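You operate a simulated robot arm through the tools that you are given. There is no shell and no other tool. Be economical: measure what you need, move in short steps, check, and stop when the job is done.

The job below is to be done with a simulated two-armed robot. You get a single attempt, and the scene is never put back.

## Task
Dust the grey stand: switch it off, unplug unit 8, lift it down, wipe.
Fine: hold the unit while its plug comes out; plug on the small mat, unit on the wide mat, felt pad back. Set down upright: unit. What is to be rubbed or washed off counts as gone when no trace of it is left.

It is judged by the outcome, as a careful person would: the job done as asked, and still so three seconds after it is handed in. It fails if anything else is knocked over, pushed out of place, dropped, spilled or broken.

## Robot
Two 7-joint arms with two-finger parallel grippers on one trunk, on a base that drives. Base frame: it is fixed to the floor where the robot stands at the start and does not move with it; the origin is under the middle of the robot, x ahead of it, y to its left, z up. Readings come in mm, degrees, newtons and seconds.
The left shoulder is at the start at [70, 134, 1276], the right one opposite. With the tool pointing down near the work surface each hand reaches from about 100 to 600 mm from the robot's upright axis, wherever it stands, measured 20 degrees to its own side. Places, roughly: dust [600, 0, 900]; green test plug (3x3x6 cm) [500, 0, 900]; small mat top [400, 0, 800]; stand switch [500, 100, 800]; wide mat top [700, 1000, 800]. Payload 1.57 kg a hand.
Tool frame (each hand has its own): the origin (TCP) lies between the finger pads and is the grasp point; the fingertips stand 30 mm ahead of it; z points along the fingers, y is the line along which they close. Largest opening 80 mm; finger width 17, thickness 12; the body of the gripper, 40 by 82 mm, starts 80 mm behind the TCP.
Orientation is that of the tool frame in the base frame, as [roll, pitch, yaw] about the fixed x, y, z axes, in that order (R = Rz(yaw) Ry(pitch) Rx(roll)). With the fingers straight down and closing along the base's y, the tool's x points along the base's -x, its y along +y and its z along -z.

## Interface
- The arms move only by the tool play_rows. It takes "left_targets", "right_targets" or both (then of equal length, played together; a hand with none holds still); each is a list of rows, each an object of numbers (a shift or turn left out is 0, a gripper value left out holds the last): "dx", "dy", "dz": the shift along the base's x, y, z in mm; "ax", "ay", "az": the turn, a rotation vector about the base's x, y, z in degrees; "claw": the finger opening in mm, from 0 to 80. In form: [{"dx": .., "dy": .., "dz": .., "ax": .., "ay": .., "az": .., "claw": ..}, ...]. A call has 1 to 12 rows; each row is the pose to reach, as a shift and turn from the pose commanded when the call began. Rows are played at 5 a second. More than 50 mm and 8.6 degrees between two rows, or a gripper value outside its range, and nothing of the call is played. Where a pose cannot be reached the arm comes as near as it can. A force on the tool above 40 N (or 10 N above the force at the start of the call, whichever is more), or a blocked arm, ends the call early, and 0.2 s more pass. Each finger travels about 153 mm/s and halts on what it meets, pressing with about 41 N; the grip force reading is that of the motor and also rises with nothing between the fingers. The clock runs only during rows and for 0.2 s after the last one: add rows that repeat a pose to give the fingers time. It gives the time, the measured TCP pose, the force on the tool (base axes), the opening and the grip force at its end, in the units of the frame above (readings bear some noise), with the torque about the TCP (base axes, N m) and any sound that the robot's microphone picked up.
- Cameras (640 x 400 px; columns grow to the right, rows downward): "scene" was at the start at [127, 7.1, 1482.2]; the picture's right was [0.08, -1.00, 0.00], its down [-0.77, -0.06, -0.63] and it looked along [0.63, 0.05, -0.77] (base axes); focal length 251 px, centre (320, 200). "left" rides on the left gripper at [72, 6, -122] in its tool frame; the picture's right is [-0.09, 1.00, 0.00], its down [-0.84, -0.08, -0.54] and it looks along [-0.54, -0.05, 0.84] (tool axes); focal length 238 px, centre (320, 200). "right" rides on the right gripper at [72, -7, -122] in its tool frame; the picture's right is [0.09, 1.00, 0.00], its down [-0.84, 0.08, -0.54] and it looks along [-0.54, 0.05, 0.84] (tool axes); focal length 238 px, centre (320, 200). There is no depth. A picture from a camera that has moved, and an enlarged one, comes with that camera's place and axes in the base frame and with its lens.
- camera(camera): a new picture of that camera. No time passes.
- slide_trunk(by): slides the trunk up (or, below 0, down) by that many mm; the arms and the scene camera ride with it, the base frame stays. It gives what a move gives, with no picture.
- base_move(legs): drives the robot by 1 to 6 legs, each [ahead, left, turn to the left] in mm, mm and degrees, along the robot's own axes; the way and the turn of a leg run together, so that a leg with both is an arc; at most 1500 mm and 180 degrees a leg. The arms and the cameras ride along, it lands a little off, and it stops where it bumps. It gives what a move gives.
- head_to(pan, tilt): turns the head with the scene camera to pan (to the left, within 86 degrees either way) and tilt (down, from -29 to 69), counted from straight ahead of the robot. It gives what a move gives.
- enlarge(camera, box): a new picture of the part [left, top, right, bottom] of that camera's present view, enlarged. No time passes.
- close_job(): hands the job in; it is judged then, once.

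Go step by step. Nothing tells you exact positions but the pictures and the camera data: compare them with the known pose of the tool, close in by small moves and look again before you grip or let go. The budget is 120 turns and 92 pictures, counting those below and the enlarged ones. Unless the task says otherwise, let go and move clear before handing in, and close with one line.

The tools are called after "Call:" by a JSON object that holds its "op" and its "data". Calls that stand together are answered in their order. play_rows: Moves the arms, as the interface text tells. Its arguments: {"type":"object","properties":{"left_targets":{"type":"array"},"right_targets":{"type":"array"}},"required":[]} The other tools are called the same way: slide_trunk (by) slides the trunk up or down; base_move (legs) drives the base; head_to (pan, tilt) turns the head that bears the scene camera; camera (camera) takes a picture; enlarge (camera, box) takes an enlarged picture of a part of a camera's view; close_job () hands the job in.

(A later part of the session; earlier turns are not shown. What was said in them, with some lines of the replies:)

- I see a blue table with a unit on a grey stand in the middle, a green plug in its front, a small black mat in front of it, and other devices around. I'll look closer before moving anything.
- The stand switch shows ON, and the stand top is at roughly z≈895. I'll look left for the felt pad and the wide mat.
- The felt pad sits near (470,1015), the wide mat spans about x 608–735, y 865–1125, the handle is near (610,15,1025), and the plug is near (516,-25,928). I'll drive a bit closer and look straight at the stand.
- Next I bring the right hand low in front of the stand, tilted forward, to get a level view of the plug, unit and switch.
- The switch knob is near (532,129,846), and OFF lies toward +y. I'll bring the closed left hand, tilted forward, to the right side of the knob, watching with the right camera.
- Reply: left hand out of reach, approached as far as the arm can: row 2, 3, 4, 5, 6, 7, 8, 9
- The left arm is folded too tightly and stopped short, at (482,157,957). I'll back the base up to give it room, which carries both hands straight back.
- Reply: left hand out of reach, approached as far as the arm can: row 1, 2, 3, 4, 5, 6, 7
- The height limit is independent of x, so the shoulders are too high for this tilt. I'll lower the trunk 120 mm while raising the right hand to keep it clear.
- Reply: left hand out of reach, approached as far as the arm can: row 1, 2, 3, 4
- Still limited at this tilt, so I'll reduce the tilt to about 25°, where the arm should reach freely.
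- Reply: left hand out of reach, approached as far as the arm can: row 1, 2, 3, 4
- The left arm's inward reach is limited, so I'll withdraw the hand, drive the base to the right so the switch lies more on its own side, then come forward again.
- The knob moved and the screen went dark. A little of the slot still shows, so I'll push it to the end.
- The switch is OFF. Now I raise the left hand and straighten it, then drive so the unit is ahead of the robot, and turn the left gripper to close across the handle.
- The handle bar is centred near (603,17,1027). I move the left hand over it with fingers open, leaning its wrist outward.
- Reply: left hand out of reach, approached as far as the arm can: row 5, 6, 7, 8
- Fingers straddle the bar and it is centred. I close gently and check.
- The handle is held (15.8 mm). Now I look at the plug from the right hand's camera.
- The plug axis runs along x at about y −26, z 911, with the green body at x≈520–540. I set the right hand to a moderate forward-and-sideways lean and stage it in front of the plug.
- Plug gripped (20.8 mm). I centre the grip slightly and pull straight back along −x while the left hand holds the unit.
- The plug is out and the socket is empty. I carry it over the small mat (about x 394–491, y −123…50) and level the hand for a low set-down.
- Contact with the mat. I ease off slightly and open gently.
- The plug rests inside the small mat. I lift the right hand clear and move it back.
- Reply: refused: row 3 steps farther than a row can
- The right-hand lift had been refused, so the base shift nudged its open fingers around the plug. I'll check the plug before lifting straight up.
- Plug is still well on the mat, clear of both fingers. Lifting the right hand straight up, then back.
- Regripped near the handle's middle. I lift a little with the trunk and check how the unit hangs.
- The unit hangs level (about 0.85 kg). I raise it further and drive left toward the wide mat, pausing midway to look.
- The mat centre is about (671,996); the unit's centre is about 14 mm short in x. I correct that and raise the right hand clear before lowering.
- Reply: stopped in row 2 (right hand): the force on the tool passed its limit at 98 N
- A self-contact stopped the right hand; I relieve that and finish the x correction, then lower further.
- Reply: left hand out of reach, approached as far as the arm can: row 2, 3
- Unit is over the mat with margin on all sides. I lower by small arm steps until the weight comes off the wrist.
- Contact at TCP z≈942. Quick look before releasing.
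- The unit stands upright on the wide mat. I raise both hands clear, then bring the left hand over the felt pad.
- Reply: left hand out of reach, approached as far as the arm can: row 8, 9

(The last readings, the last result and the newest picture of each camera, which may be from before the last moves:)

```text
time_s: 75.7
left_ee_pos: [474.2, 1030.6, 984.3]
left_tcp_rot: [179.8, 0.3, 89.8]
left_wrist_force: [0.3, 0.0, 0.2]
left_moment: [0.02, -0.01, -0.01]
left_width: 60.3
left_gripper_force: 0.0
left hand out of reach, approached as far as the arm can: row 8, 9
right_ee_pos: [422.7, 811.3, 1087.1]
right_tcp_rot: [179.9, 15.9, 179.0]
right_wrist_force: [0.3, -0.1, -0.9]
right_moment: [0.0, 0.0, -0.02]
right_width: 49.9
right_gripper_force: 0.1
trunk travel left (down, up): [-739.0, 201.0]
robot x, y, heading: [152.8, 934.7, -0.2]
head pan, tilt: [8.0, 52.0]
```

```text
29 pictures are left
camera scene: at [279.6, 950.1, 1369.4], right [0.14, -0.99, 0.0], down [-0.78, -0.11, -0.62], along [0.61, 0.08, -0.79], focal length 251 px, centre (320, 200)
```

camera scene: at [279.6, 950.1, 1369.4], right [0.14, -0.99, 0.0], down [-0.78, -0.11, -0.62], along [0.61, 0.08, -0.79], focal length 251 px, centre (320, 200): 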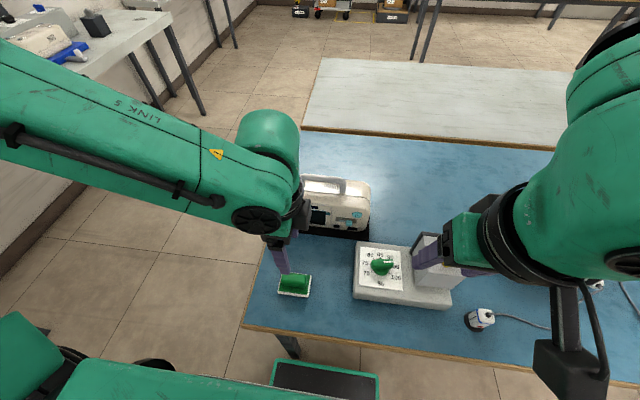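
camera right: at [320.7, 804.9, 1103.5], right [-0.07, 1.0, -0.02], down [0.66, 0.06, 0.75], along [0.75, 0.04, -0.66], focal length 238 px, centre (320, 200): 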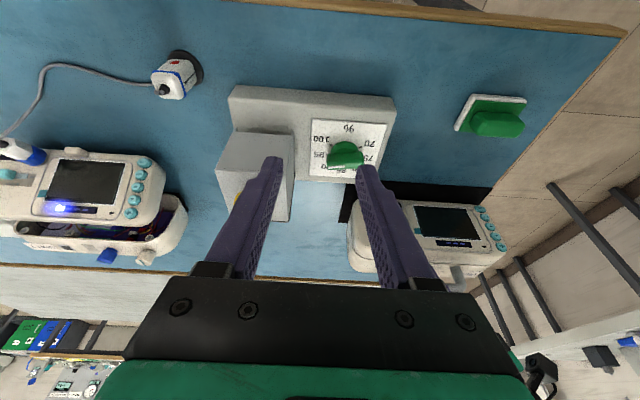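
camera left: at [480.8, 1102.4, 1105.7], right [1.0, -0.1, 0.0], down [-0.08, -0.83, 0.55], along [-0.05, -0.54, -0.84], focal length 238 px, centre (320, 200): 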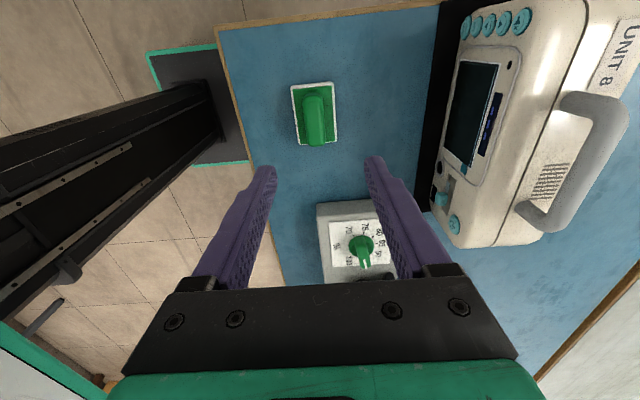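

Pad handle centre is near (470,1037), handle lying along y. I back the base 60 mm for elbow room, re-centre over the pad and lower with the trunk.

Call:
{"op": "base_move", "data": {"legs": [[-60, 0, 0]]}}

Call:
{"op": "play_rows", "data": {"left_targets": [{"dx": 30, "dy": 3}, {"dx": 56, "dy": 6}, {"dx": 56, "dy": 6, "dz": -30}, {"dx": 56, "dy": 6, "dz": -54}, {"dx": 56, "dy": 6, "dz": -54}]}}

Call:
{"op": "slide_trunk", "data": {"by": -50}}

Call:
{"op": "camera", "data": {"camera": "left"}}

```text
time_s: 76.6
left_ee_pos: [417.7, 1030.3, 983.1]
left_tcp_rot: [-179.9, 0.2, 89.8]
left_wrist_force: [-0.2, -0.5, 0.1]
left_moment: [0.0, 0.01, 0.01]
left_width: 60.1
left_gripper_force: 0.0
right_ee_pos: [368.4, 810.8, 1084.6]
right_tcp_rot: [179.9, 15.7, 178.9]
right_wrist_force: [0.5, -0.6, -0.2]
right_moment: [0.01, 0.01, 0.02]
right_width: 50.3
right_gripper_force: 0.0
trunk travel left (down, up): [-739.0, 201.0]
robot x, y, heading: [97.2, 941.4, -0.2]
head pan, tilt: [8.0, 52.0]
```

```text
time_s: 77.8
left_ee_pos: [470.8, 1035.6, 929.9]
left_tcp_rot: [179.8, 0.2, 89.7]
left_wrist_force: [0.3, 0.1, 0.5]
left_moment: [0.01, -0.01, -0.04]
left_width: 60.0
left_gripper_force: 0.1
right_ee_pos: [363.7, 811.5, 1085.7]
right_tcp_rot: [179.9, 15.9, 178.9]
right_wrist_force: [-0.8, 1.1, 0.6]
right_moment: [-0.01, -0.01, 0.01]
right_width: 49.7
right_gripper_force: 0.0
trunk travel left (down, up): [-739.0, 201.0]
robot x, y, heading: [93.2, 936.9, -0.4]
head pan, tilt: [8.0, 52.0]
```

```text
time_s: 78.7
left_ee_pos: [470.7, 1036.2, 880.7]
left_tcp_rot: [179.9, 0.2, 89.7]
left_wrist_force: [-0.3, 0.0, -0.4]
left_moment: [-0.02, -0.02, -0.01]
left_width: 59.9
left_gripper_force: 0.0
right_ee_pos: [364.0, 810.9, 1035.8]
right_tcp_rot: [179.9, 15.9, 178.9]
right_wrist_force: [0.2, -0.1, 1.0]
right_moment: [-0.03, -0.01, -0.03]
right_width: 50.1
right_gripper_force: 0.0
trunk travel left (down, up): [-689.0, 251.0]
robot x, y, heading: [94.0, 941.7, -0.5]
head pan, tilt: [8.0, 52.0]
```

```text
28 pictures are left
camera left: at [477.5, 1108.5, 1002.4], right [1.0, -0.1, 0.0], down [-0.08, -0.83, 0.55], along [-0.05, -0.54, -0.84], focal length 238 px, centre (320, 200)
```

left: 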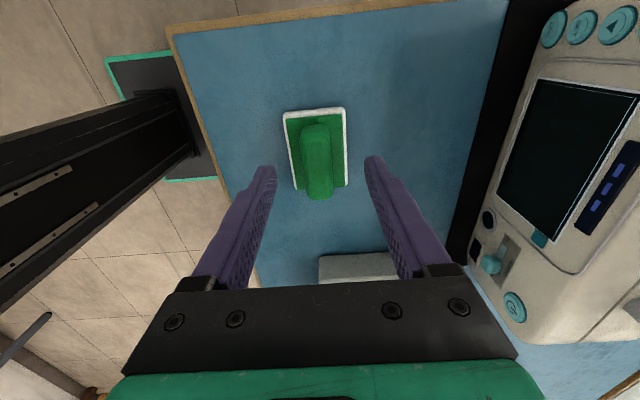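

Call:
{"op": "play_rows", "data": {"left_targets": [{"dx": -1, "dz": -12}, {"dx": -2, "dz": -24}, {"dx": -2, "dz": -32}, {"dx": -2, "dz": -36}, {"dx": -2, "dz": -36}]}}

Call:
{"op": "camera", "data": {"camera": "left"}}

```text
time_s: 79.9
left_ee_pos: [468.7, 1036.9, 843.1]
left_tcp_rot: [179.9, 0.2, 89.8]
left_wrist_force: [-0.1, 0.7, 0.1]
left_moment: [0.02, -0.03, -0.02]
left_width: 60.0
left_gripper_force: 0.0
right_ee_pos: [363.9, 810.7, 1035.7]
right_tcp_rot: [179.9, 15.8, 178.9]
right_wrist_force: [0.5, 0.7, 0.0]
right_moment: [-0.01, -0.02, 0.0]
right_width: 49.9
right_gripper_force: 0.1
trunk travel left (down, up): [-689.0, 251.0]
robot x, y, heading: [96.3, 939.1, -0.5]
head pan, tilt: [8.0, 52.0]
```

```text
27 pictures are left
camera left: at [475.7, 1108.6, 966.4], right [1.0, -0.1, 0.0], down [-0.08, -0.83, 0.55], along [-0.05, -0.54, -0.84], focal length 238 px, centre (320, 200)
```

left: 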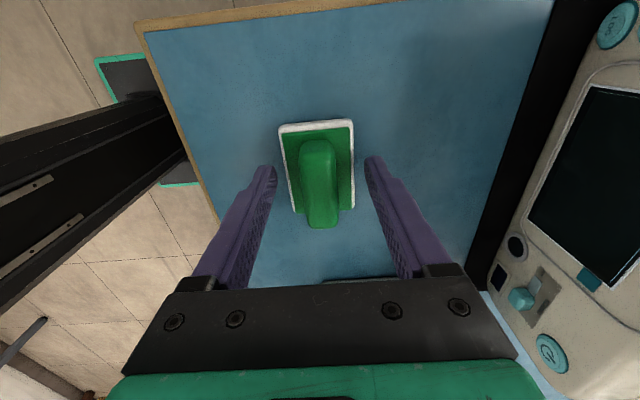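

Call:
{"op": "play_rows", "data": {"left_targets": [{"dz": 3}, {"dz": 3, "claw": 45}, {"dz": 3, "claw": 34}, {"dz": 3, "claw": 22}, {"dz": 3, "claw": 10}, {"dz": 3, "claw": 5}, {"dz": 3, "claw": 5}]}}

Call:
{"op": "camera", "data": {"camera": "left"}}

```text
time_s: 81.5
left_ee_pos: [468.5, 1036.5, 846.8]
left_tcp_rot: [179.7, 0.2, 89.8]
left_wrist_force: [0.2, 0.4, 1.4]
left_moment: [-0.04, 0.04, 0.0]
left_width: 20.8
left_gripper_force: 34.2
right_ee_pos: [364.1, 811.1, 1037.1]
right_tcp_rot: [179.9, 15.9, 178.9]
right_wrist_force: [0.2, -0.7, 0.4]
right_moment: [-0.04, -0.01, 0.01]
right_width: 50.2
right_gripper_force: 0.1
trunk travel left (down, up): [-689.0, 251.0]
robot x, y, heading: [97.8, 937.9, -0.3]
head pan, tilt: [8.0, 52.0]
```

```text
26 pictures are left
camera left: at [475.5, 1108.4, 969.3], right [1.0, -0.1, 0.0], down [-0.08, -0.83, 0.55], along [-0.05, -0.54, -0.84], focal length 238 px, centre (320, 200)
```

left: 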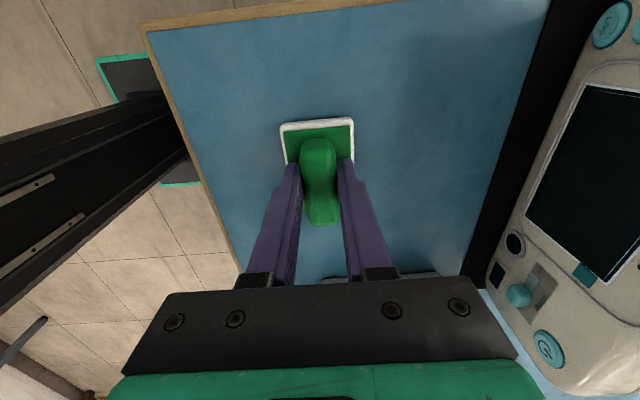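

The pad is held. I lift it high and drive back to the stand, stopping a little right of it so the left arm can cover the whole top.

Call:
{"op": "slide_trunk", "data": {"by": 220}}

Call:
{"op": "base_move", "data": {"legs": [[0, -1100, 0.3]]}}

Call:
{"op": "head_to", "data": {"pan": 22, "tilt": 50}}

Call:
{"op": "camera", "data": {"camera": "scene"}}

```text
time_s: 83.9
left_ee_pos: [469.0, 1035.9, 1066.7]
left_tcp_rot: [179.9, 0.2, 89.8]
left_wrist_force: [0.7, 0.3, -0.6]
left_moment: [0.01, 0.02, 0.01]
left_width: 20.6
left_gripper_force: 34.3
right_ee_pos: [364.5, 811.9, 1255.7]
right_tcp_rot: [179.9, 15.9, 178.9]
right_wrist_force: [0.0, 1.4, 0.0]
right_moment: [0.01, 0.03, -0.01]
right_width: 50.0
right_gripper_force: 0.1
trunk travel left (down, up): [-909.0, 31.0]
robot x, y, heading: [94.8, 938.0, -0.2]
head pan, tilt: [8.0, 52.0]
```

```text
time_s: 89.5
left_ee_pos: [464.5, -70.0, 1065.8]
left_tcp_rot: [179.9, 0.3, 90.0]
left_wrist_force: [0.1, 0.1, -0.7]
left_moment: [0.01, 0.01, 0.01]
left_width: 21.0
left_gripper_force: 34.8
right_ee_pos: [359.5, -295.5, 1255.7]
right_tcp_rot: [179.8, 15.9, 179.0]
right_wrist_force: [-0.3, 0.1, 0.0]
right_moment: [-0.02, -0.02, -0.02]
right_width: 50.2
right_gripper_force: 0.1
trunk travel left (down, up): [-909.0, 31.0]
robot x, y, heading: [95.0, -169.0, -0.3]
head pan, tilt: [8.0, 52.0]
```

```text
time_s: 90.3
left_ee_pos: [463.7, -70.6, 1066.2]
left_tcp_rot: [180.0, 0.3, 89.9]
left_wrist_force: [0.1, 0.6, -0.2]
left_moment: [0.02, 0.02, 0.01]
left_width: 20.9
left_gripper_force: 34.2
right_ee_pos: [360.3, -295.4, 1256.2]
right_tcp_rot: [179.9, 15.9, 178.8]
right_wrist_force: [-0.5, 0.3, -1.1]
right_moment: [-0.04, -0.01, -0.02]
right_width: 50.0
right_gripper_force: 0.0
trunk travel left (down, up): [-909.0, 31.0]
robot x, y, heading: [93.0, -170.3, -0.3]
head pan, tilt: [22.0, 50.0]
```

```text
25 pictures are left
camera scene: at [213.3, -138.8, 1542.0], right [0.37, -0.93, 0.0], down [-0.71, -0.28, -0.64], along [0.6, 0.24, -0.77], focal length 251 px, centre (320, 200)
```

scene: 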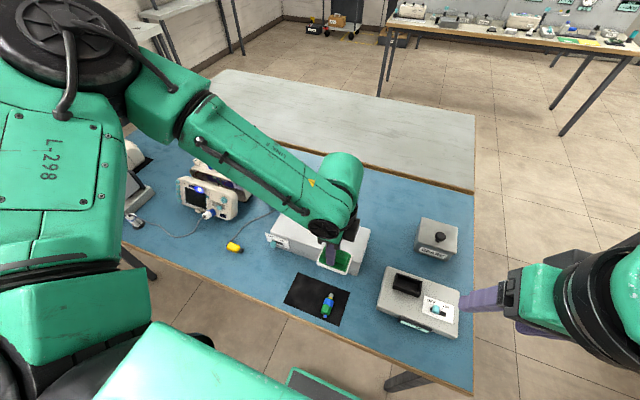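

Call:
{"op": "play_rows", "data": {"left_targets": [{"dx": 10, "dy": 45}, {"dx": 25, "dy": 90}, {"dx": 45, "dy": 132}, {"dx": 65, "dy": 172}, {"dx": 90, "dy": 210}, {"dx": 115, "dy": 245}, {"dx": 135, "dy": 270}, {"dx": 135, "dy": 270}]}}

Call:
{"op": "camera", "data": {"camera": "left"}}

Call:
{"op": "enlarge", "data": {"camera": "scene", "box": [240, 180, 400, 320]}}

```text
time_s: 92.1
left_ee_pos: [599.1, 199.5, 1067.6]
left_tcp_rot: [179.9, 0.4, 89.8]
left_wrist_force: [-0.3, -0.2, -0.7]
left_moment: [0.03, 0.01, 0.01]
left_width: 20.9
left_gripper_force: 34.0
right_ee_pos: [360.2, -295.5, 1256.4]
right_tcp_rot: [179.9, 15.9, 179.0]
right_wrist_force: [0.5, 0.7, 0.8]
right_moment: [-0.02, 0.0, 0.0]
right_width: 50.1
right_gripper_force: 0.0
trunk travel left (down, up): [-909.0, 31.0]
robot x, y, heading: [95.6, -170.1, -0.1]
head pan, tilt: [22.0, 50.0]
```

```text
24 pictures are left
camera left: at [606.3, 271.6, 1190.2], right [1.0, -0.09, 0.0], down [-0.08, -0.83, 0.55], along [-0.05, -0.54, -0.84], focal length 238 px, centre (320, 200)
```

left: 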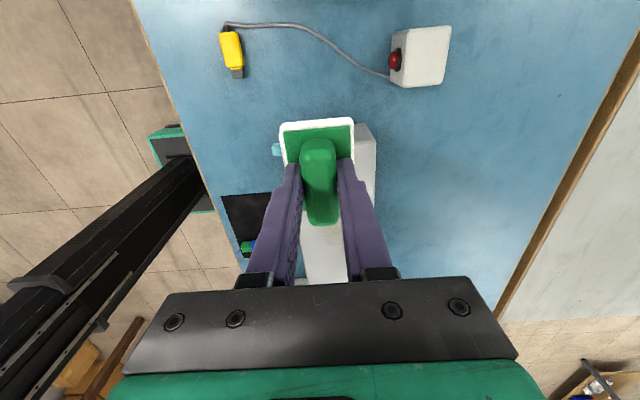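

```text
2.86 times, centred on (320, 250) of scene
camera zoom: at [212.9, -138.5, 1542.1], right [0.37, -0.93, 0.0], down [-0.71, -0.29, -0.64], along [0.6, 0.24, -0.77], focal length 717 px, centre (320, 57)
```

zoom: 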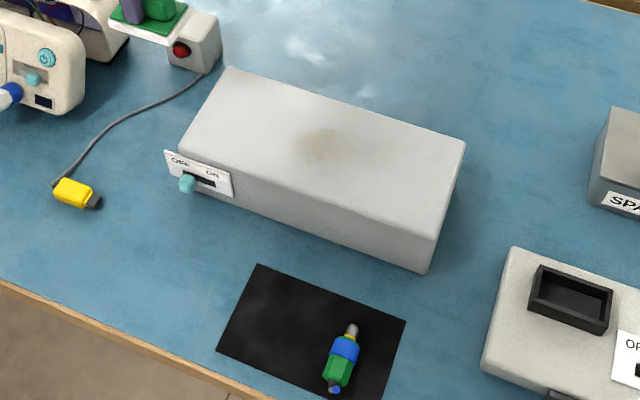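

The dust is a brown smudge centred near (607,14) on the stand top (x 546–664, y −128–158, z≈892). I position the base for a full sweep and lower near the surface.

Call:
{"op": "base_move", "data": {"legs": [[40, -60, 0]]}}

Call:
{"op": "slide_trunk", "data": {"by": -100}}

Call:
{"op": "play_rows", "data": {"left_targets": [{"dx": -12, "dy": -20}, {"dx": -25, "dy": -40}, {"dx": -32, "dy": -75}, {"dx": -32, "dy": -75}]}}

```text
time_s: 93.1
left_ee_pos: [634.7, 145.6, 1067.5]
left_tcp_rot: [179.6, 0.6, 90.0]
left_wrist_force: [0.0, 0.1, -0.6]
left_moment: [-0.04, 0.02, 0.01]
left_width: 20.9
left_gripper_force: 34.5
right_ee_pos: [395.0, -348.1, 1257.9]
right_tcp_rot: [-179.7, 16.1, 179.1]
right_wrist_force: [0.1, 0.6, 0.7]
right_moment: [-0.05, -0.02, -0.02]
right_width: 49.9
right_gripper_force: 0.0
trunk travel left (down, up): [-909.0, 31.0]
robot x, y, heading: [130.8, -229.9, -0.1]
head pan, tilt: [22.0, 50.0]
```

```text
time_s: 94.4
left_ee_pos: [638.4, 140.8, 968.3]
left_tcp_rot: [179.9, 0.2, 90.0]
left_wrist_force: [0.4, 0.3, -1.0]
left_moment: [0.01, 0.01, 0.0]
left_width: 21.0
left_gripper_force: 34.6
right_ee_pos: [400.3, -355.1, 1155.7]
right_tcp_rot: [179.9, 15.9, 179.1]
right_wrist_force: [1.0, 0.5, 0.1]
right_moment: [0.04, 0.01, 0.0]
right_width: 49.9
right_gripper_force: 0.1
trunk travel left (down, up): [-809.0, 131.0]
robot x, y, heading: [131.1, -227.4, -0.2]
head pan, tilt: [22.0, 50.0]
```

```text
time_s: 95.4
left_ee_pos: [606.8, 64.3, 968.2]
left_tcp_rot: [180.0, 0.3, 90.1]
left_wrist_force: [-0.7, -0.2, -0.8]
left_moment: [-0.02, 0.0, -0.03]
left_width: 21.0
left_gripper_force: 34.2
right_ee_pos: [399.2, -355.3, 1155.2]
right_tcp_rot: [179.9, 15.9, 179.0]
right_wrist_force: [-0.3, 0.4, 0.3]
right_moment: [-0.02, 0.02, 0.0]
right_width: 50.0
right_gripper_force: 0.0
trunk travel left (down, up): [-809.0, 131.0]
robot x, y, heading: [132.2, -231.7, -0.0]
head pan, tilt: [22.0, 50.0]
```

Lowering onto the stand in small steps at (607,64) to find contact.

Call:
{"op": "play_rows", "data": {"left_targets": [{"dz": -10}, {"dz": -18}, {"dz": -23}, {"dz": -26}, {"dz": -28}, {"dz": -28}]}}

```text
time_s: 96.8
left_ee_pos: [607.1, 65.2, 939.3]
left_tcp_rot: [179.9, 0.2, 90.1]
left_wrist_force: [-0.2, 0.4, -0.7]
left_moment: [-0.01, 0.01, 0.0]
left_width: 21.0
left_gripper_force: 35.0
right_ee_pos: [399.2, -354.5, 1156.2]
right_tcp_rot: [180.0, 16.0, 179.1]
right_wrist_force: [0.2, 0.5, -0.3]
right_moment: [0.04, -0.03, -0.01]
right_width: 50.1
right_gripper_force: 0.1
trunk travel left (down, up): [-809.0, 131.0]
robot x, y, heading: [129.6, -226.2, 0.0]
head pan, tilt: [22.0, 50.0]
```

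Call:
{"op": "play_rows", "data": {"left_targets": [{"dz": -1}, {"dz": -2}, {"dz": -3}, {"dz": -3}]}}

```text
time_s: 97.8
left_ee_pos: [605.9, 66.2, 937.7]
left_tcp_rot: [179.8, 0.1, 90.0]
left_wrist_force: [1.3, 0.3, 2.5]
left_moment: [-0.07, 0.08, 0.0]
left_width: 21.0
left_gripper_force: 34.0
right_ee_pos: [400.1, -355.3, 1154.6]
right_tcp_rot: [179.9, 15.9, 179.0]
right_wrist_force: [0.3, 0.0, 0.7]
right_moment: [0.01, 0.01, 0.0]
right_width: 50.0
right_gripper_force: 0.0
trunk travel left (down, up): [-809.0, 131.0]
robot x, y, heading: [129.0, -229.7, -0.3]
head pan, tilt: [22.0, 50.0]
```

Contact (≈3 N). I press slightly more and sweep the middle lane back and forth.

Call:
{"op": "play_rows", "data": {"left_targets": [{"dz": -0.7}, {"dy": -25, "dz": -0.7}, {"dy": -50, "dz": -0.7}, {"dy": -75, "dz": -0.7}, {"dy": -100, "dz": -0.7}, {"dy": -120, "dz": -0.7}, {"dx": 14, "dy": -120, "dz": -0.7}, {"dx": 14, "dy": -90, "dz": -0.7}, {"dx": 14, "dy": -60, "dz": -0.7}, {"dx": 14, "dy": -30, "dz": -0.7}, {"dx": 14, "dy": 0, "dz": -0.7}, {"dx": 14, "dy": 25, "dz": -0.7}]}}

Call:
{"op": "play_rows", "data": {"left_targets": [{"dx": -20, "dy": 0}, {"dx": -36, "dy": -5}, {"dx": -36, "dy": -30}, {"dx": -36, "dy": -60}, {"dx": -36, "dy": -90}, {"dx": -36, "dy": -120}, {"dx": -36, "dy": -145}, {"dx": -14, "dy": -145}, {"dx": -14, "dy": -110}, {"dx": -14, "dy": -70}, {"dx": -14, "dy": -30}, {"dx": -14, "dy": 0}]}}

```text
time_s: 100.4
left_ee_pos: [619.9, 91.4, 935.4]
left_tcp_rot: [179.9, 0.2, 89.9]
left_wrist_force: [0.0, 0.1, 4.6]
left_moment: [-0.2, 0.11, -0.06]
left_width: 20.9
left_gripper_force: 34.2
right_ee_pos: [399.5, -355.1, 1156.6]
right_tcp_rot: [179.9, 15.9, 179.0]
right_wrist_force: [-0.4, 0.5, 1.0]
right_moment: [0.02, 0.0, 0.01]
right_width: 49.7
right_gripper_force: 0.1
trunk travel left (down, up): [-809.0, 131.0]
robot x, y, heading: [128.1, -229.0, -0.1]
head pan, tilt: [22.0, 50.0]
```

```text
time_s: 103.0
left_ee_pos: [606.3, 89.0, 937.6]
left_tcp_rot: [179.7, 0.1, 89.9]
left_wrist_force: [0.2, -4.1, 10.1]
left_moment: [-0.32, 0.15, 0.08]
left_width: 20.9
left_gripper_force: 34.1
right_ee_pos: [399.1, -356.3, 1156.1]
right_tcp_rot: [179.8, 15.9, 179.1]
right_wrist_force: [0.2, -0.1, -0.1]
right_moment: [-0.04, -0.02, -0.03]
right_width: 50.0
right_gripper_force: 0.1
trunk travel left (down, up): [-809.0, 131.0]
robot x, y, heading: [131.8, -230.4, 0.2]
head pan, tilt: [22.0, 50.0]
```

Now I lift and move aside to inspect the stand.

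Call:
{"op": "play_rows", "data": {"left_targets": [{"dz": 40}, {"dy": 10, "dz": 80}, {"dy": 55, "dz": 90}, {"dy": 100, "dz": 90}, {"dy": 140, "dz": 90}, {"dy": 140, "dz": 90}]}}

Call:
{"op": "enlarge", "data": {"camera": "scene", "box": [220, 160, 420, 320]}}

```text
time_s: 104.4
left_ee_pos: [606.8, 229.8, 1025.2]
left_tcp_rot: [179.9, 0.2, 90.0]
left_wrist_force: [0.2, -0.4, -1.1]
left_moment: [0.02, 0.01, -0.01]
left_width: 20.9
left_gripper_force: 34.3
right_ee_pos: [400.0, -355.0, 1154.7]
right_tcp_rot: [179.8, 15.9, 178.9]
right_wrist_force: [0.5, -0.6, -1.0]
right_moment: [0.0, -0.02, -0.01]
right_width: 50.0
right_gripper_force: 0.0
trunk travel left (down, up): [-809.0, 131.0]
robot x, y, heading: [133.0, -227.4, -0.2]
head pan, tilt: [22.0, 50.0]
```

```text
2.50 times, centred on (320, 240) of scene
camera zoom: at [252.8, -198.2, 1442.0], right [0.37, -0.93, 0.0], down [-0.71, -0.29, -0.64], along [0.6, 0.24, -0.77], focal length 628 px, centre (320, 100)
```

zoom: 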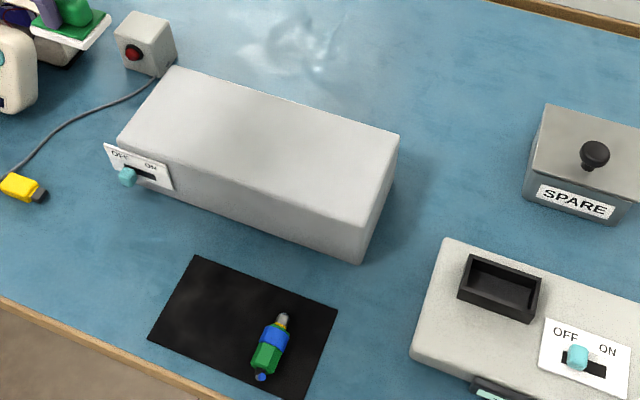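

Call:
{"op": "enlarge", "data": {"camera": "scene", "box": [265, 185, 350, 240]}}

```text
7.27 times, centred on (308, 212) of scene
camera zoom: at [252.8, -198.2, 1442.0], right [0.37, -0.93, 0.0], down [-0.71, -0.29, -0.64], along [0.6, 0.24, -0.77], focal length 1826 px, centre (411, 109)
```

zoom: 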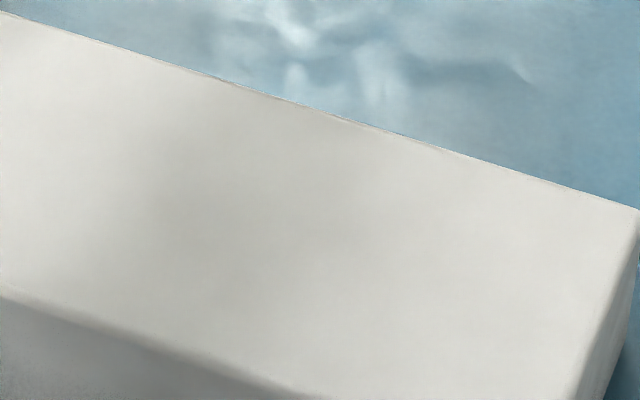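

There's a faint greyish shade near the old smudge that may be a remnant or shadow, so I'll wipe a second round.

Call:
{"op": "play_rows", "data": {"left_targets": [{"dy": -45}, {"dy": -90}, {"dy": -135, "dz": -10}, {"dy": -145, "dz": -45}, {"dy": -145, "dz": -78}, {"dy": -145, "dz": -86}, {"dy": -145, "dz": -89.5}, {"dy": -145, "dz": -89.5}]}}

Call:
{"op": "play_rows", "data": {"left_targets": [{"dy": -25}, {"dy": -50}, {"dy": -75}, {"dy": -100}, {"dy": -125}, {"dx": -18, "dy": -125}, {"dx": -18, "dy": -100}, {"dx": -18, "dy": -75}, {"dx": -18, "dy": -50}, {"dx": -18, "dy": -25}, {"dx": -18, "dy": 0}, {"dx": 0, "dy": 0}]}}

Call:
{"op": "play_rows", "data": {"left_targets": [{"dx": 18, "dy": 0}, {"dx": 18, "dy": -25}, {"dx": 18, "dy": -50}, {"dx": 18, "dy": -75}, {"dx": 18, "dy": -100}, {"dx": 18, "dy": -125}, {"dx": 0, "dy": -125}, {"dx": 0, "dy": -100}, {"dx": 0, "dy": -75}, {"dx": 0, "dy": -50}, {"dx": 0, "dy": -25}, {"dx": 0, "dy": 0}]}}

Call:
{"op": "play_rows", "data": {"left_targets": [{"dz": 40}, {"dy": 10, "dz": 80}, {"dy": 55, "dz": 90}, {"dy": 100, "dz": 90}, {"dy": 145, "dz": 90}, {"dy": 190, "dz": 90}, {"dy": 210, "dz": 90}]}}

Call:
{"op": "enlarge", "data": {"camera": "scene", "box": [265, 185, 350, 240]}}

```text
time_s: 106.2
left_ee_pos: [606.2, 85.9, 937.1]
left_tcp_rot: [179.9, 0.3, 90.0]
left_wrist_force: [-0.9, 0.9, 0.2]
left_moment: [-0.06, 0.01, 0.0]
left_width: 20.9
left_gripper_force: 34.2
right_ee_pos: [399.5, -355.6, 1156.3]
right_tcp_rot: [179.8, 15.8, 178.9]
right_wrist_force: [0.4, -0.3, 0.2]
right_moment: [-0.03, -0.01, 0.0]
right_width: 50.0
right_gripper_force: 0.0
trunk travel left (down, up): [-809.0, 131.0]
robot x, y, heading: [129.9, -226.3, -0.3]
head pan, tilt: [22.0, 50.0]
```

```text
time_s: 108.8
left_ee_pos: [606.5, 85.2, 935.0]
left_tcp_rot: [179.7, 0.2, 90.0]
left_wrist_force: [-0.6, 1.8, 5.9]
left_moment: [-0.1, 0.12, -0.07]
left_width: 20.9
left_gripper_force: 34.4
right_ee_pos: [399.7, -355.5, 1155.5]
right_tcp_rot: [179.9, 15.8, 179.1]
right_wrist_force: [0.5, 0.0, 0.3]
right_moment: [0.04, 0.05, -0.03]
right_width: 49.8
right_gripper_force: 0.2
trunk travel left (down, up): [-809.0, 131.0]
robot x, y, heading: [129.0, -228.7, 0.1]
head pan, tilt: [22.0, 50.0]
```

```text
time_s: 111.4
left_ee_pos: [606.3, 86.2, 935.1]
left_tcp_rot: [180.0, 0.3, 89.9]
left_wrist_force: [-0.7, 0.3, -0.8]
left_moment: [0.01, 0.0, -0.02]
left_width: 20.9
left_gripper_force: 34.2
right_ee_pos: [399.2, -354.1, 1156.1]
right_tcp_rot: [180.0, 15.9, 179.0]
right_wrist_force: [-0.1, 0.0, -0.4]
right_moment: [-0.01, 0.04, 0.01]
right_width: 50.0
right_gripper_force: 0.0
trunk travel left (down, up): [-809.0, 131.0]
robot x, y, heading: [127.8, -226.6, -0.1]
head pan, tilt: [22.0, 50.0]
```

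```text
time_s: 113.0
left_ee_pos: [607.4, 296.6, 1026.8]
left_tcp_rot: [179.9, 0.3, 90.0]
left_wrist_force: [0.7, 0.4, -0.6]
left_moment: [0.02, -0.03, -0.02]
left_width: 21.1
left_gripper_force: 34.0
right_ee_pos: [400.2, -354.2, 1155.9]
right_tcp_rot: [180.0, 15.9, 179.0]
right_wrist_force: [-0.5, 0.6, 0.1]
right_moment: [0.03, -0.01, 0.01]
right_width: 50.2
right_gripper_force: 0.0
trunk travel left (down, up): [-809.0, 131.0]
robot x, y, heading: [130.2, -226.3, -0.2]
head pan, tilt: [22.0, 50.0]
```

```text
7.27 times, centred on (308, 212) of scene
camera zoom: at [253.1, -197.5, 1442.0], right [0.37, -0.93, 0.0], down [-0.71, -0.29, -0.64], along [0.6, 0.24, -0.77], focal length 1826 px, centre (411, 109)
```

zoom: 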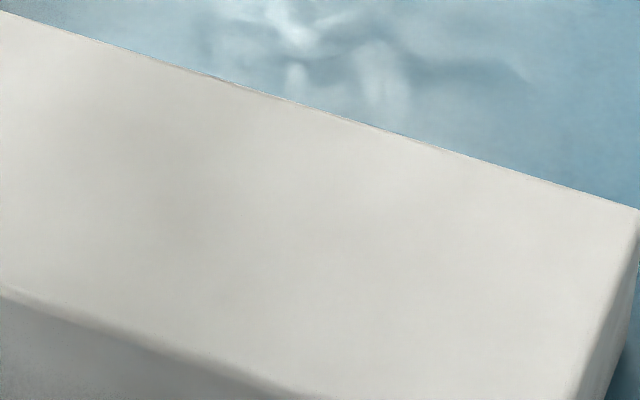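

The shade moved with the arm, so it's likely its shadow. I'll raise, drive part-way left, and check the stand again without the arm above it.

Call:
{"op": "slide_trunk", "data": {"by": 100}}

Call:
{"op": "base_move", "data": {"legs": [[0, 500, 0]]}}

Call:
{"op": "head_to", "data": {"pan": -32, "tilt": 48}}

Call:
{"op": "camera", "data": {"camera": "scene"}}

```text
time_s: 114.4
left_ee_pos: [608.0, 295.9, 1127.2]
left_tcp_rot: [179.9, 0.2, 90.1]
left_wrist_force: [0.8, -0.5, -0.8]
left_moment: [0.01, 0.01, 0.01]
left_width: 20.6
left_gripper_force: 34.4
right_ee_pos: [399.9, -354.8, 1254.3]
right_tcp_rot: [179.9, 15.9, 179.0]
right_wrist_force: [0.1, 0.5, -0.5]
right_moment: [0.0, 0.0, -0.01]
right_width: 50.2
right_gripper_force: 0.1
trunk travel left (down, up): [-909.0, 31.0]
robot x, y, heading: [128.8, -228.0, -0.1]
head pan, tilt: [22.0, 50.0]
```

```text
time_s: 117.3
left_ee_pos: [608.7, 796.7, 1127.2]
left_tcp_rot: [179.8, 0.2, 90.0]
left_wrist_force: [0.2, 0.1, -0.6]
left_moment: [0.04, -0.04, 0.01]
left_width: 20.9
left_gripper_force: 34.2
right_ee_pos: [402.1, 146.6, 1254.9]
right_tcp_rot: [179.8, 15.8, 178.9]
right_wrist_force: [-0.9, 0.1, 0.4]
right_moment: [0.01, 0.01, -0.01]
right_width: 50.0
right_gripper_force: 0.2
trunk travel left (down, up): [-909.0, 31.0]
robot x, y, heading: [130.9, 271.6, -0.1]
head pan, tilt: [22.0, 50.0]
```

```text
time_s: 118.5
left_ee_pos: [608.6, 797.7, 1125.0]
left_tcp_rot: [179.8, 0.2, 90.0]
left_wrist_force: [-0.3, -0.1, -0.3]
left_moment: [-0.03, 0.02, 0.02]
left_width: 21.2
left_gripper_force: 33.7
right_ee_pos: [400.4, 147.3, 1255.4]
right_tcp_rot: [179.9, 15.8, 179.0]
right_wrist_force: [-0.1, -0.1, 0.0]
right_moment: [0.01, -0.02, 0.03]
right_width: 49.8
right_gripper_force: 0.1
trunk travel left (down, up): [-909.0, 31.0]
robot x, y, heading: [131.1, 275.9, 0.1]
head pan, tilt: [-32.0, 48.0]
```

```text
19 pictures are left
camera scene: at [249.1, 233.6, 1544.7], right [-0.53, -0.85, 0.0], down [-0.63, 0.4, -0.67], along [0.57, -0.36, -0.74], focal length 251 px, centre (320, 200)
```

scene: 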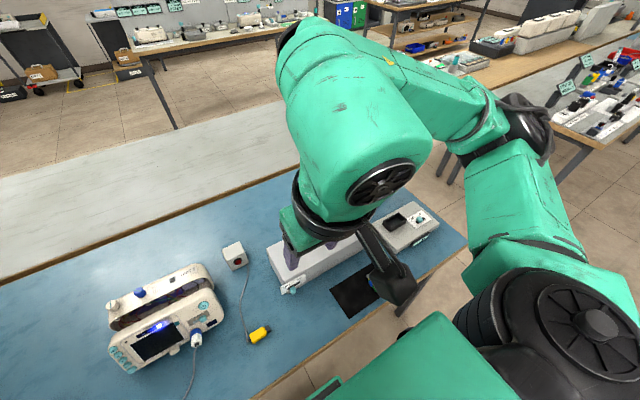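

Call:
{"op": "camera", "data": {"camera": "right"}}

```text
18 pictures are left
camera right: at [297.1, 141.3, 1353.7], right [-0.07, 1.0, -0.02], down [0.66, 0.06, 0.75], along [0.75, 0.04, -0.66], focal length 238 px, centre (320, 200)
```

right: 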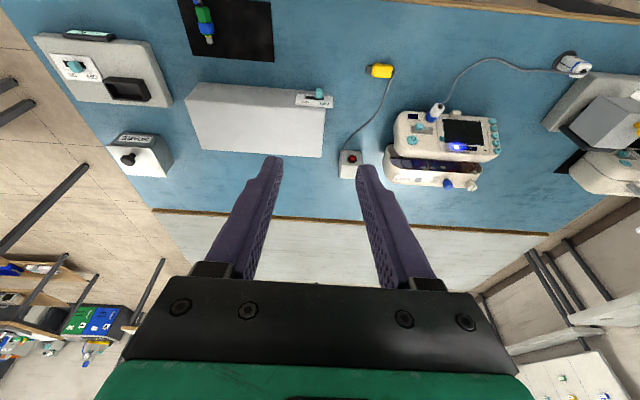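

Call:
{"op": "enlarge", "data": {"camera": "right", "box": [180, 70, 340, 170]}}

```text
4.00 times, centred on (260, 120) of right
camera zoom: at [297.1, 141.3, 1353.7], right [-0.07, 1.0, -0.02], down [0.66, 0.06, 0.75], along [0.75, 0.04, -0.66], focal length 953 px, centre (560, 520)
```

zoom: 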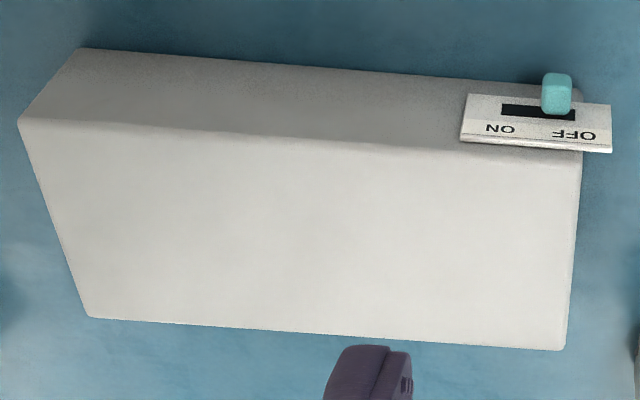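

The stand top is clean and the switch reads OFF. I bring the left arm back in front and drive to the felt pad's original spot.

Call:
{"op": "play_rows", "data": {"left_targets": [{"dx": -10, "dy": -42}, {"dx": -20, "dy": -84}, {"dx": -30, "dy": -126}, {"dx": -41, "dy": -168}, {"dx": -52, "dy": -210}, {"dx": -63, "dy": -252}, {"dx": -74, "dy": -294}, {"dx": -85, "dy": -336}, {"dx": -96, "dy": -378}, {"dx": -104, "dy": -420}, {"dx": -104, "dy": -420}]}}

Call:
{"op": "base_move", "data": {"legs": [[-33, 0, 0], [0, 660, 0]]}}

Call:
{"op": "head_to", "data": {"pan": 8, "tilt": 52}}

Call:
{"op": "camera", "data": {"camera": "scene"}}

```text
time_s: 121.0
left_ee_pos: [505.0, 376.8, 1127.2]
left_tcp_rot: [179.8, 0.3, 90.0]
left_wrist_force: [-0.3, -0.4, -0.4]
left_moment: [0.0, -0.02, 0.0]
left_width: 20.9
left_gripper_force: 34.4
right_ee_pos: [401.0, 147.4, 1255.5]
right_tcp_rot: [180.0, 15.8, 179.0]
right_wrist_force: [-0.8, 0.3, 0.0]
right_moment: [-0.01, 0.0, 0.01]
right_width: 49.7
right_gripper_force: 0.0
trunk travel left (down, up): [-909.0, 31.0]
robot x, y, heading: [132.0, 274.6, -0.2]
head pan, tilt: [-32.0, 48.0]
```

```text
time_s: 125.0
left_ee_pos: [472.7, 1034.1, 1125.9]
left_tcp_rot: [179.9, 0.3, 90.2]
left_wrist_force: [0.4, 0.0, -1.1]
left_moment: [-0.04, -0.04, 0.03]
left_width: 21.2
left_gripper_force: 33.9
right_ee_pos: [369.1, 802.8, 1256.3]
right_tcp_rot: [179.8, 16.0, 179.2]
right_wrist_force: [0.0, -0.5, -0.3]
right_moment: [0.0, -0.04, 0.0]
right_width: 50.1
right_gripper_force: 0.1
trunk travel left (down, up): [-909.0, 31.0]
robot x, y, heading: [99.6, 928.7, -0.0]
head pan, tilt: [-32.0, 48.0]
```

```text
time_s: 126.1
left_ee_pos: [470.8, 1036.0, 1127.1]
left_tcp_rot: [180.0, 0.3, 90.2]
left_wrist_force: [0.3, -0.3, -0.7]
left_moment: [0.01, 0.02, -0.02]
left_width: 21.0
left_gripper_force: 34.2
right_ee_pos: [369.3, 803.5, 1256.5]
right_tcp_rot: [179.9, 15.9, 179.3]
right_wrist_force: [0.2, -0.8, 1.0]
right_moment: [0.0, -0.02, -0.03]
right_width: 50.0
right_gripper_force: 0.0
trunk travel left (down, up): [-909.0, 31.0]
robot x, y, heading: [95.3, 928.1, 0.4]
head pan, tilt: [8.0, 52.0]
```

```text
16 pictures are left
camera scene: at [223.8, 941.5, 1539.4], right [0.14, -0.99, 0.0], down [-0.78, -0.11, -0.62], along [0.61, 0.09, -0.79], focal length 251 px, centre (320, 200)
```

scene: 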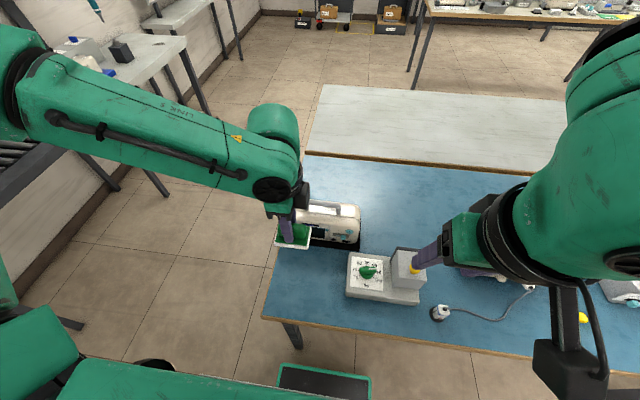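

Call:
{"op": "play_rows", "data": {"left_targets": [{"dx": -1, "dz": -25}, {"dx": -2, "dz": -50}, {"dx": -2, "dz": -50}]}}

Call:
{"op": "slide_trunk", "data": {"by": -215}}

Call:
{"op": "camera", "data": {"camera": "left"}}

```text
time_s: 126.9
left_ee_pos: [470.1, 1033.8, 1077.5]
left_tcp_rot: [179.9, 0.1, 90.1]
left_wrist_force: [0.6, -0.3, -0.9]
left_moment: [-0.01, 0.01, 0.02]
left_width: 20.8
left_gripper_force: 34.1
right_ee_pos: [369.2, 802.3, 1255.9]
right_tcp_rot: [179.9, 16.0, 179.2]
right_wrist_force: [-0.1, 0.1, 0.1]
right_moment: [0.01, 0.0, 0.0]
right_width: 50.0
right_gripper_force: 0.0
trunk travel left (down, up): [-909.0, 31.0]
robot x, y, heading: [98.7, 927.0, -0.2]
head pan, tilt: [8.0, 52.0]
```

```text
time_s: 129.2
left_ee_pos: [469.5, 1035.2, 860.5]
left_tcp_rot: [179.8, 0.1, 90.2]
left_wrist_force: [-0.1, 0.5, -1.4]
left_moment: [-0.02, -0.01, -0.04]
left_width: 20.9
left_gripper_force: 34.7
right_ee_pos: [368.3, 803.6, 1040.4]
right_tcp_rot: [179.9, 16.0, 179.3]
right_wrist_force: [0.1, -0.1, 0.3]
right_moment: [0.02, -0.02, -0.01]
right_width: 50.0
right_gripper_force: 0.1
trunk travel left (down, up): [-694.0, 246.0]
robot x, y, heading: [96.9, 927.6, 0.5]
head pan, tilt: [8.0, 52.0]
```

```text
15 pictures are left
camera left: at [476.1, 1107.2, 984.3], right [1.0, -0.09, 0.0], down [-0.08, -0.83, 0.55], along [-0.05, -0.54, -0.84], focal length 238 px, centre (320, 200)
```

left: 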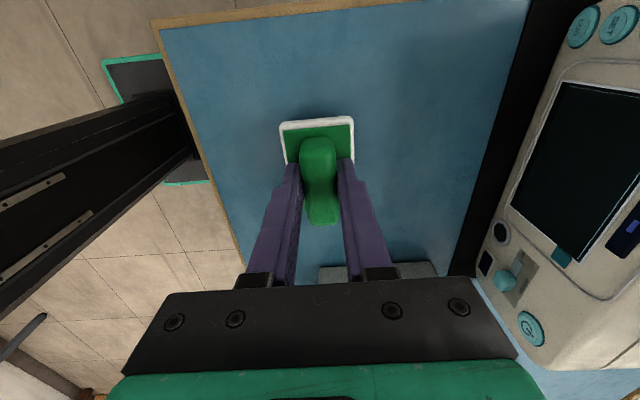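

Position matches the original spot. Lowering the last ~13 mm gently.

Call:
{"op": "play_rows", "data": {"left_targets": [{"dx": -1, "dy": 1, "dz": -5}, {"dx": -1, "dy": 1, "dz": -10}, {"dx": -1, "dy": 1, "dz": -13}, {"dx": -1, "dy": 1, "dz": -14.5}, {"dx": -1, "dy": 1, "dz": -14.5}]}}

```text
time_s: 130.4
left_ee_pos: [469.2, 1035.1, 848.7]
left_tcp_rot: [180.0, 0.3, 90.4]
left_wrist_force: [-0.2, -0.3, -0.3]
left_moment: [0.02, 0.01, -0.01]
left_width: 20.9
left_gripper_force: 34.1
right_ee_pos: [368.5, 803.0, 1040.5]
right_tcp_rot: [179.9, 15.9, 179.3]
right_wrist_force: [0.2, 0.0, 0.0]
right_moment: [0.04, 0.04, 0.0]
right_width: 50.0
right_gripper_force: 0.1
trunk travel left (down, up): [-694.0, 246.0]
robot x, y, heading: [101.3, 924.7, 0.2]
head pan, tilt: [8.0, 52.0]
```

Call:
{"op": "play_rows", "data": {"left_targets": [{"dz": -1}, {"dz": -2}, {"dz": -2.5}, {"dz": -2.5}]}}

```text
time_s: 131.4
left_ee_pos: [468.6, 1035.1, 845.6]
left_tcp_rot: [179.7, 0.3, 90.2]
left_wrist_force: [0.2, 3.0, 16.0]
left_moment: [-0.04, 0.19, -0.04]
left_width: 21.1
left_gripper_force: 33.9
right_ee_pos: [368.1, 804.5, 1041.7]
right_tcp_rot: [180.0, 16.1, 179.2]
right_wrist_force: [1.2, 0.4, -0.4]
right_moment: [0.01, 0.02, -0.01]
right_width: 50.0
right_gripper_force: 0.0
trunk travel left (down, up): [-694.0, 246.0]
robot x, y, heading: [99.2, 927.0, -0.1]
head pan, tilt: [8.0, 52.0]
```

Contact made; I open and rise clear.

Call:
{"op": "play_rows", "data": {"left_targets": [{"dz": 1, "claw": 22}, {"dz": 1, "claw": 28}, {"dz": 1, "claw": 45}, {"dz": 1, "claw": 50}, {"dz": 1, "claw": 50}, {"dz": 40, "claw": 50}, {"dz": 80, "claw": 50}, {"dz": 115, "claw": 50}, {"dz": 115, "claw": 50}]}}

Call:
{"op": "slide_trunk", "data": {"by": 150}}

Call:
{"op": "camera", "data": {"camera": "left"}}

Call:
{"op": "camera", "data": {"camera": "scene"}}

```text
time_s: 133.4
left_ee_pos: [469.6, 1034.4, 958.3]
left_tcp_rot: [179.8, 0.3, 90.2]
left_wrist_force: [0.2, -0.8, 0.1]
left_moment: [-0.02, 0.01, 0.04]
left_width: 50.2
left_gripper_force: 0.0
right_ee_pos: [369.0, 803.9, 1040.6]
right_tcp_rot: [179.8, 15.9, 179.4]
right_wrist_force: [0.1, 0.2, 0.1]
right_moment: [-0.02, 0.04, -0.01]
right_width: 50.0
right_gripper_force: 0.1
trunk travel left (down, up): [-694.0, 246.0]
robot x, y, heading: [99.8, 930.3, 0.2]
head pan, tilt: [8.0, 52.0]
```

```text
time_s: 135.2
left_ee_pos: [469.1, 1035.8, 1110.0]
left_tcp_rot: [179.9, 0.2, 90.2]
left_wrist_force: [0.1, -0.6, 0.0]
left_moment: [-0.02, 0.02, -0.01]
left_width: 49.9
left_gripper_force: 0.1
right_ee_pos: [368.6, 803.0, 1189.8]
right_tcp_rot: [179.8, 16.0, 179.3]
right_wrist_force: [-0.7, -0.7, 0.4]
right_moment: [-0.01, 0.01, 0.0]
right_width: 49.9
right_gripper_force: 0.1
trunk travel left (down, up): [-844.0, 96.0]
robot x, y, heading: [95.3, 924.0, 0.1]
head pan, tilt: [8.0, 52.0]
```

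```text
14 pictures are left
camera left: at [475.7, 1107.8, 1231.8], right [1.0, -0.09, 0.0], down [-0.07, -0.83, 0.55], along [-0.05, -0.54, -0.84], focal length 238 px, centre (320, 200)
```

left: 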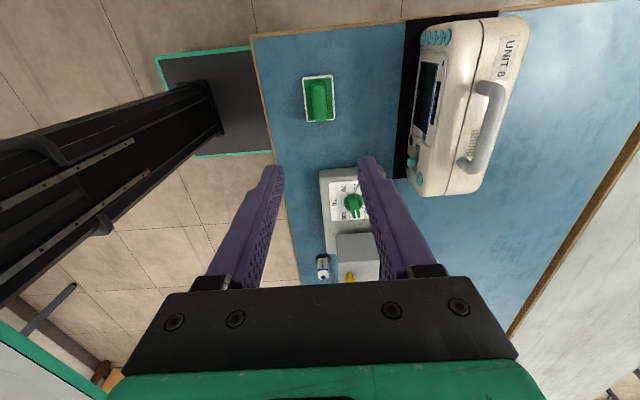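

```text
13 pictures are left
camera scene: at [223.9, 941.7, 1474.4], right [0.14, -0.99, 0.0], down [-0.78, -0.11, -0.62], along [0.61, 0.09, -0.79], focal length 251 px, centre (320, 200)
```

scene: 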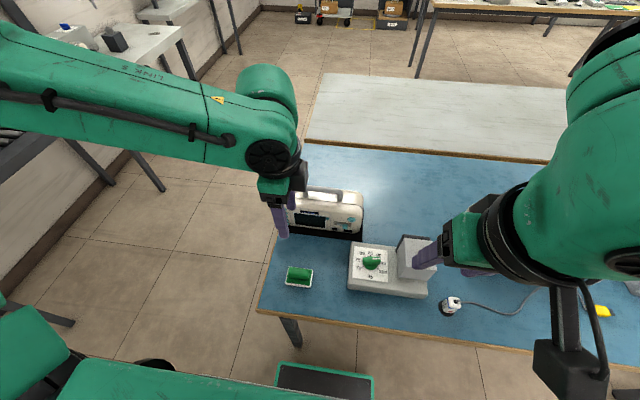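

The pad is back. I check the unit's footing on the mat closely.

Call:
{"op": "enlarge", "data": {"camera": "left", "box": [370, 0, 550, 210]}}

Call:
{"op": "enlarge", "data": {"camera": "scene", "box": [260, 170, 400, 260]}}

```text
1.90 times, centred on (460, 105) of left
camera zoom: at [475.7, 1107.8, 1231.8], right [1.0, -0.09, 0.0], down [-0.07, -0.83, 0.55], along [-0.05, -0.54, -0.84], focal length 454 px, centre (53, 381)
```

zoom: 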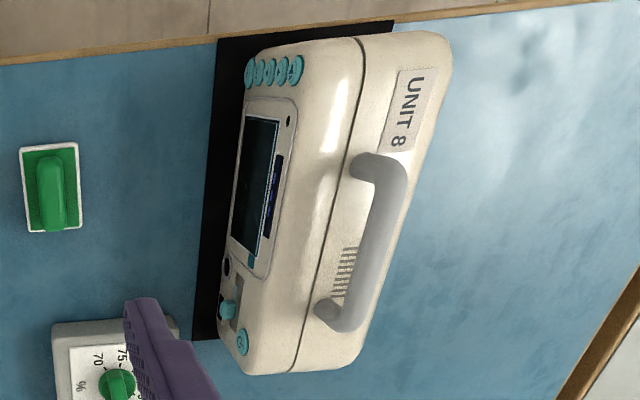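

```text
4.44 times, centred on (330, 215) of scene
camera zoom: at [223.9, 941.7, 1474.4], right [0.14, -0.99, 0.0], down [-0.78, -0.11, -0.62], along [0.61, 0.09, -0.79], focal length 1116 px, centre (276, 133)
```

zoom: 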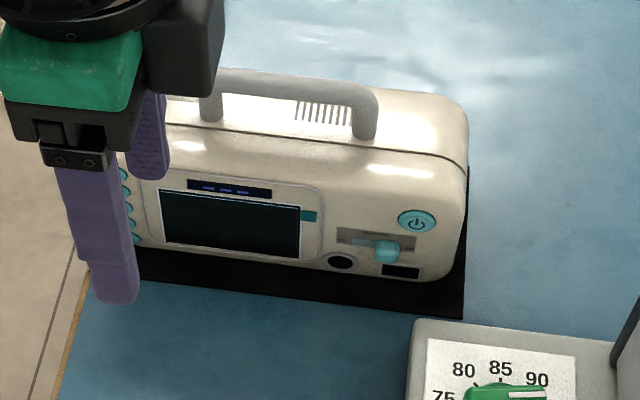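

Everything is in place: the stand is switched off and clean, the plug is on the small mat, the unit is upright on the wide mat, the felt pad is back, and both hands are clear. I hand the job in.

Call:
{"op": "close_job", "data": {}}

```text
The job is handed in.
```

The job is handed in: the grey stand is off and wiped with no dust left in the last close-up, and unit 8's plug was pulled while I held the unit. The plug is on the small mat, unit 8 stands upright on the wide mat, and the felt pad is back in its place.
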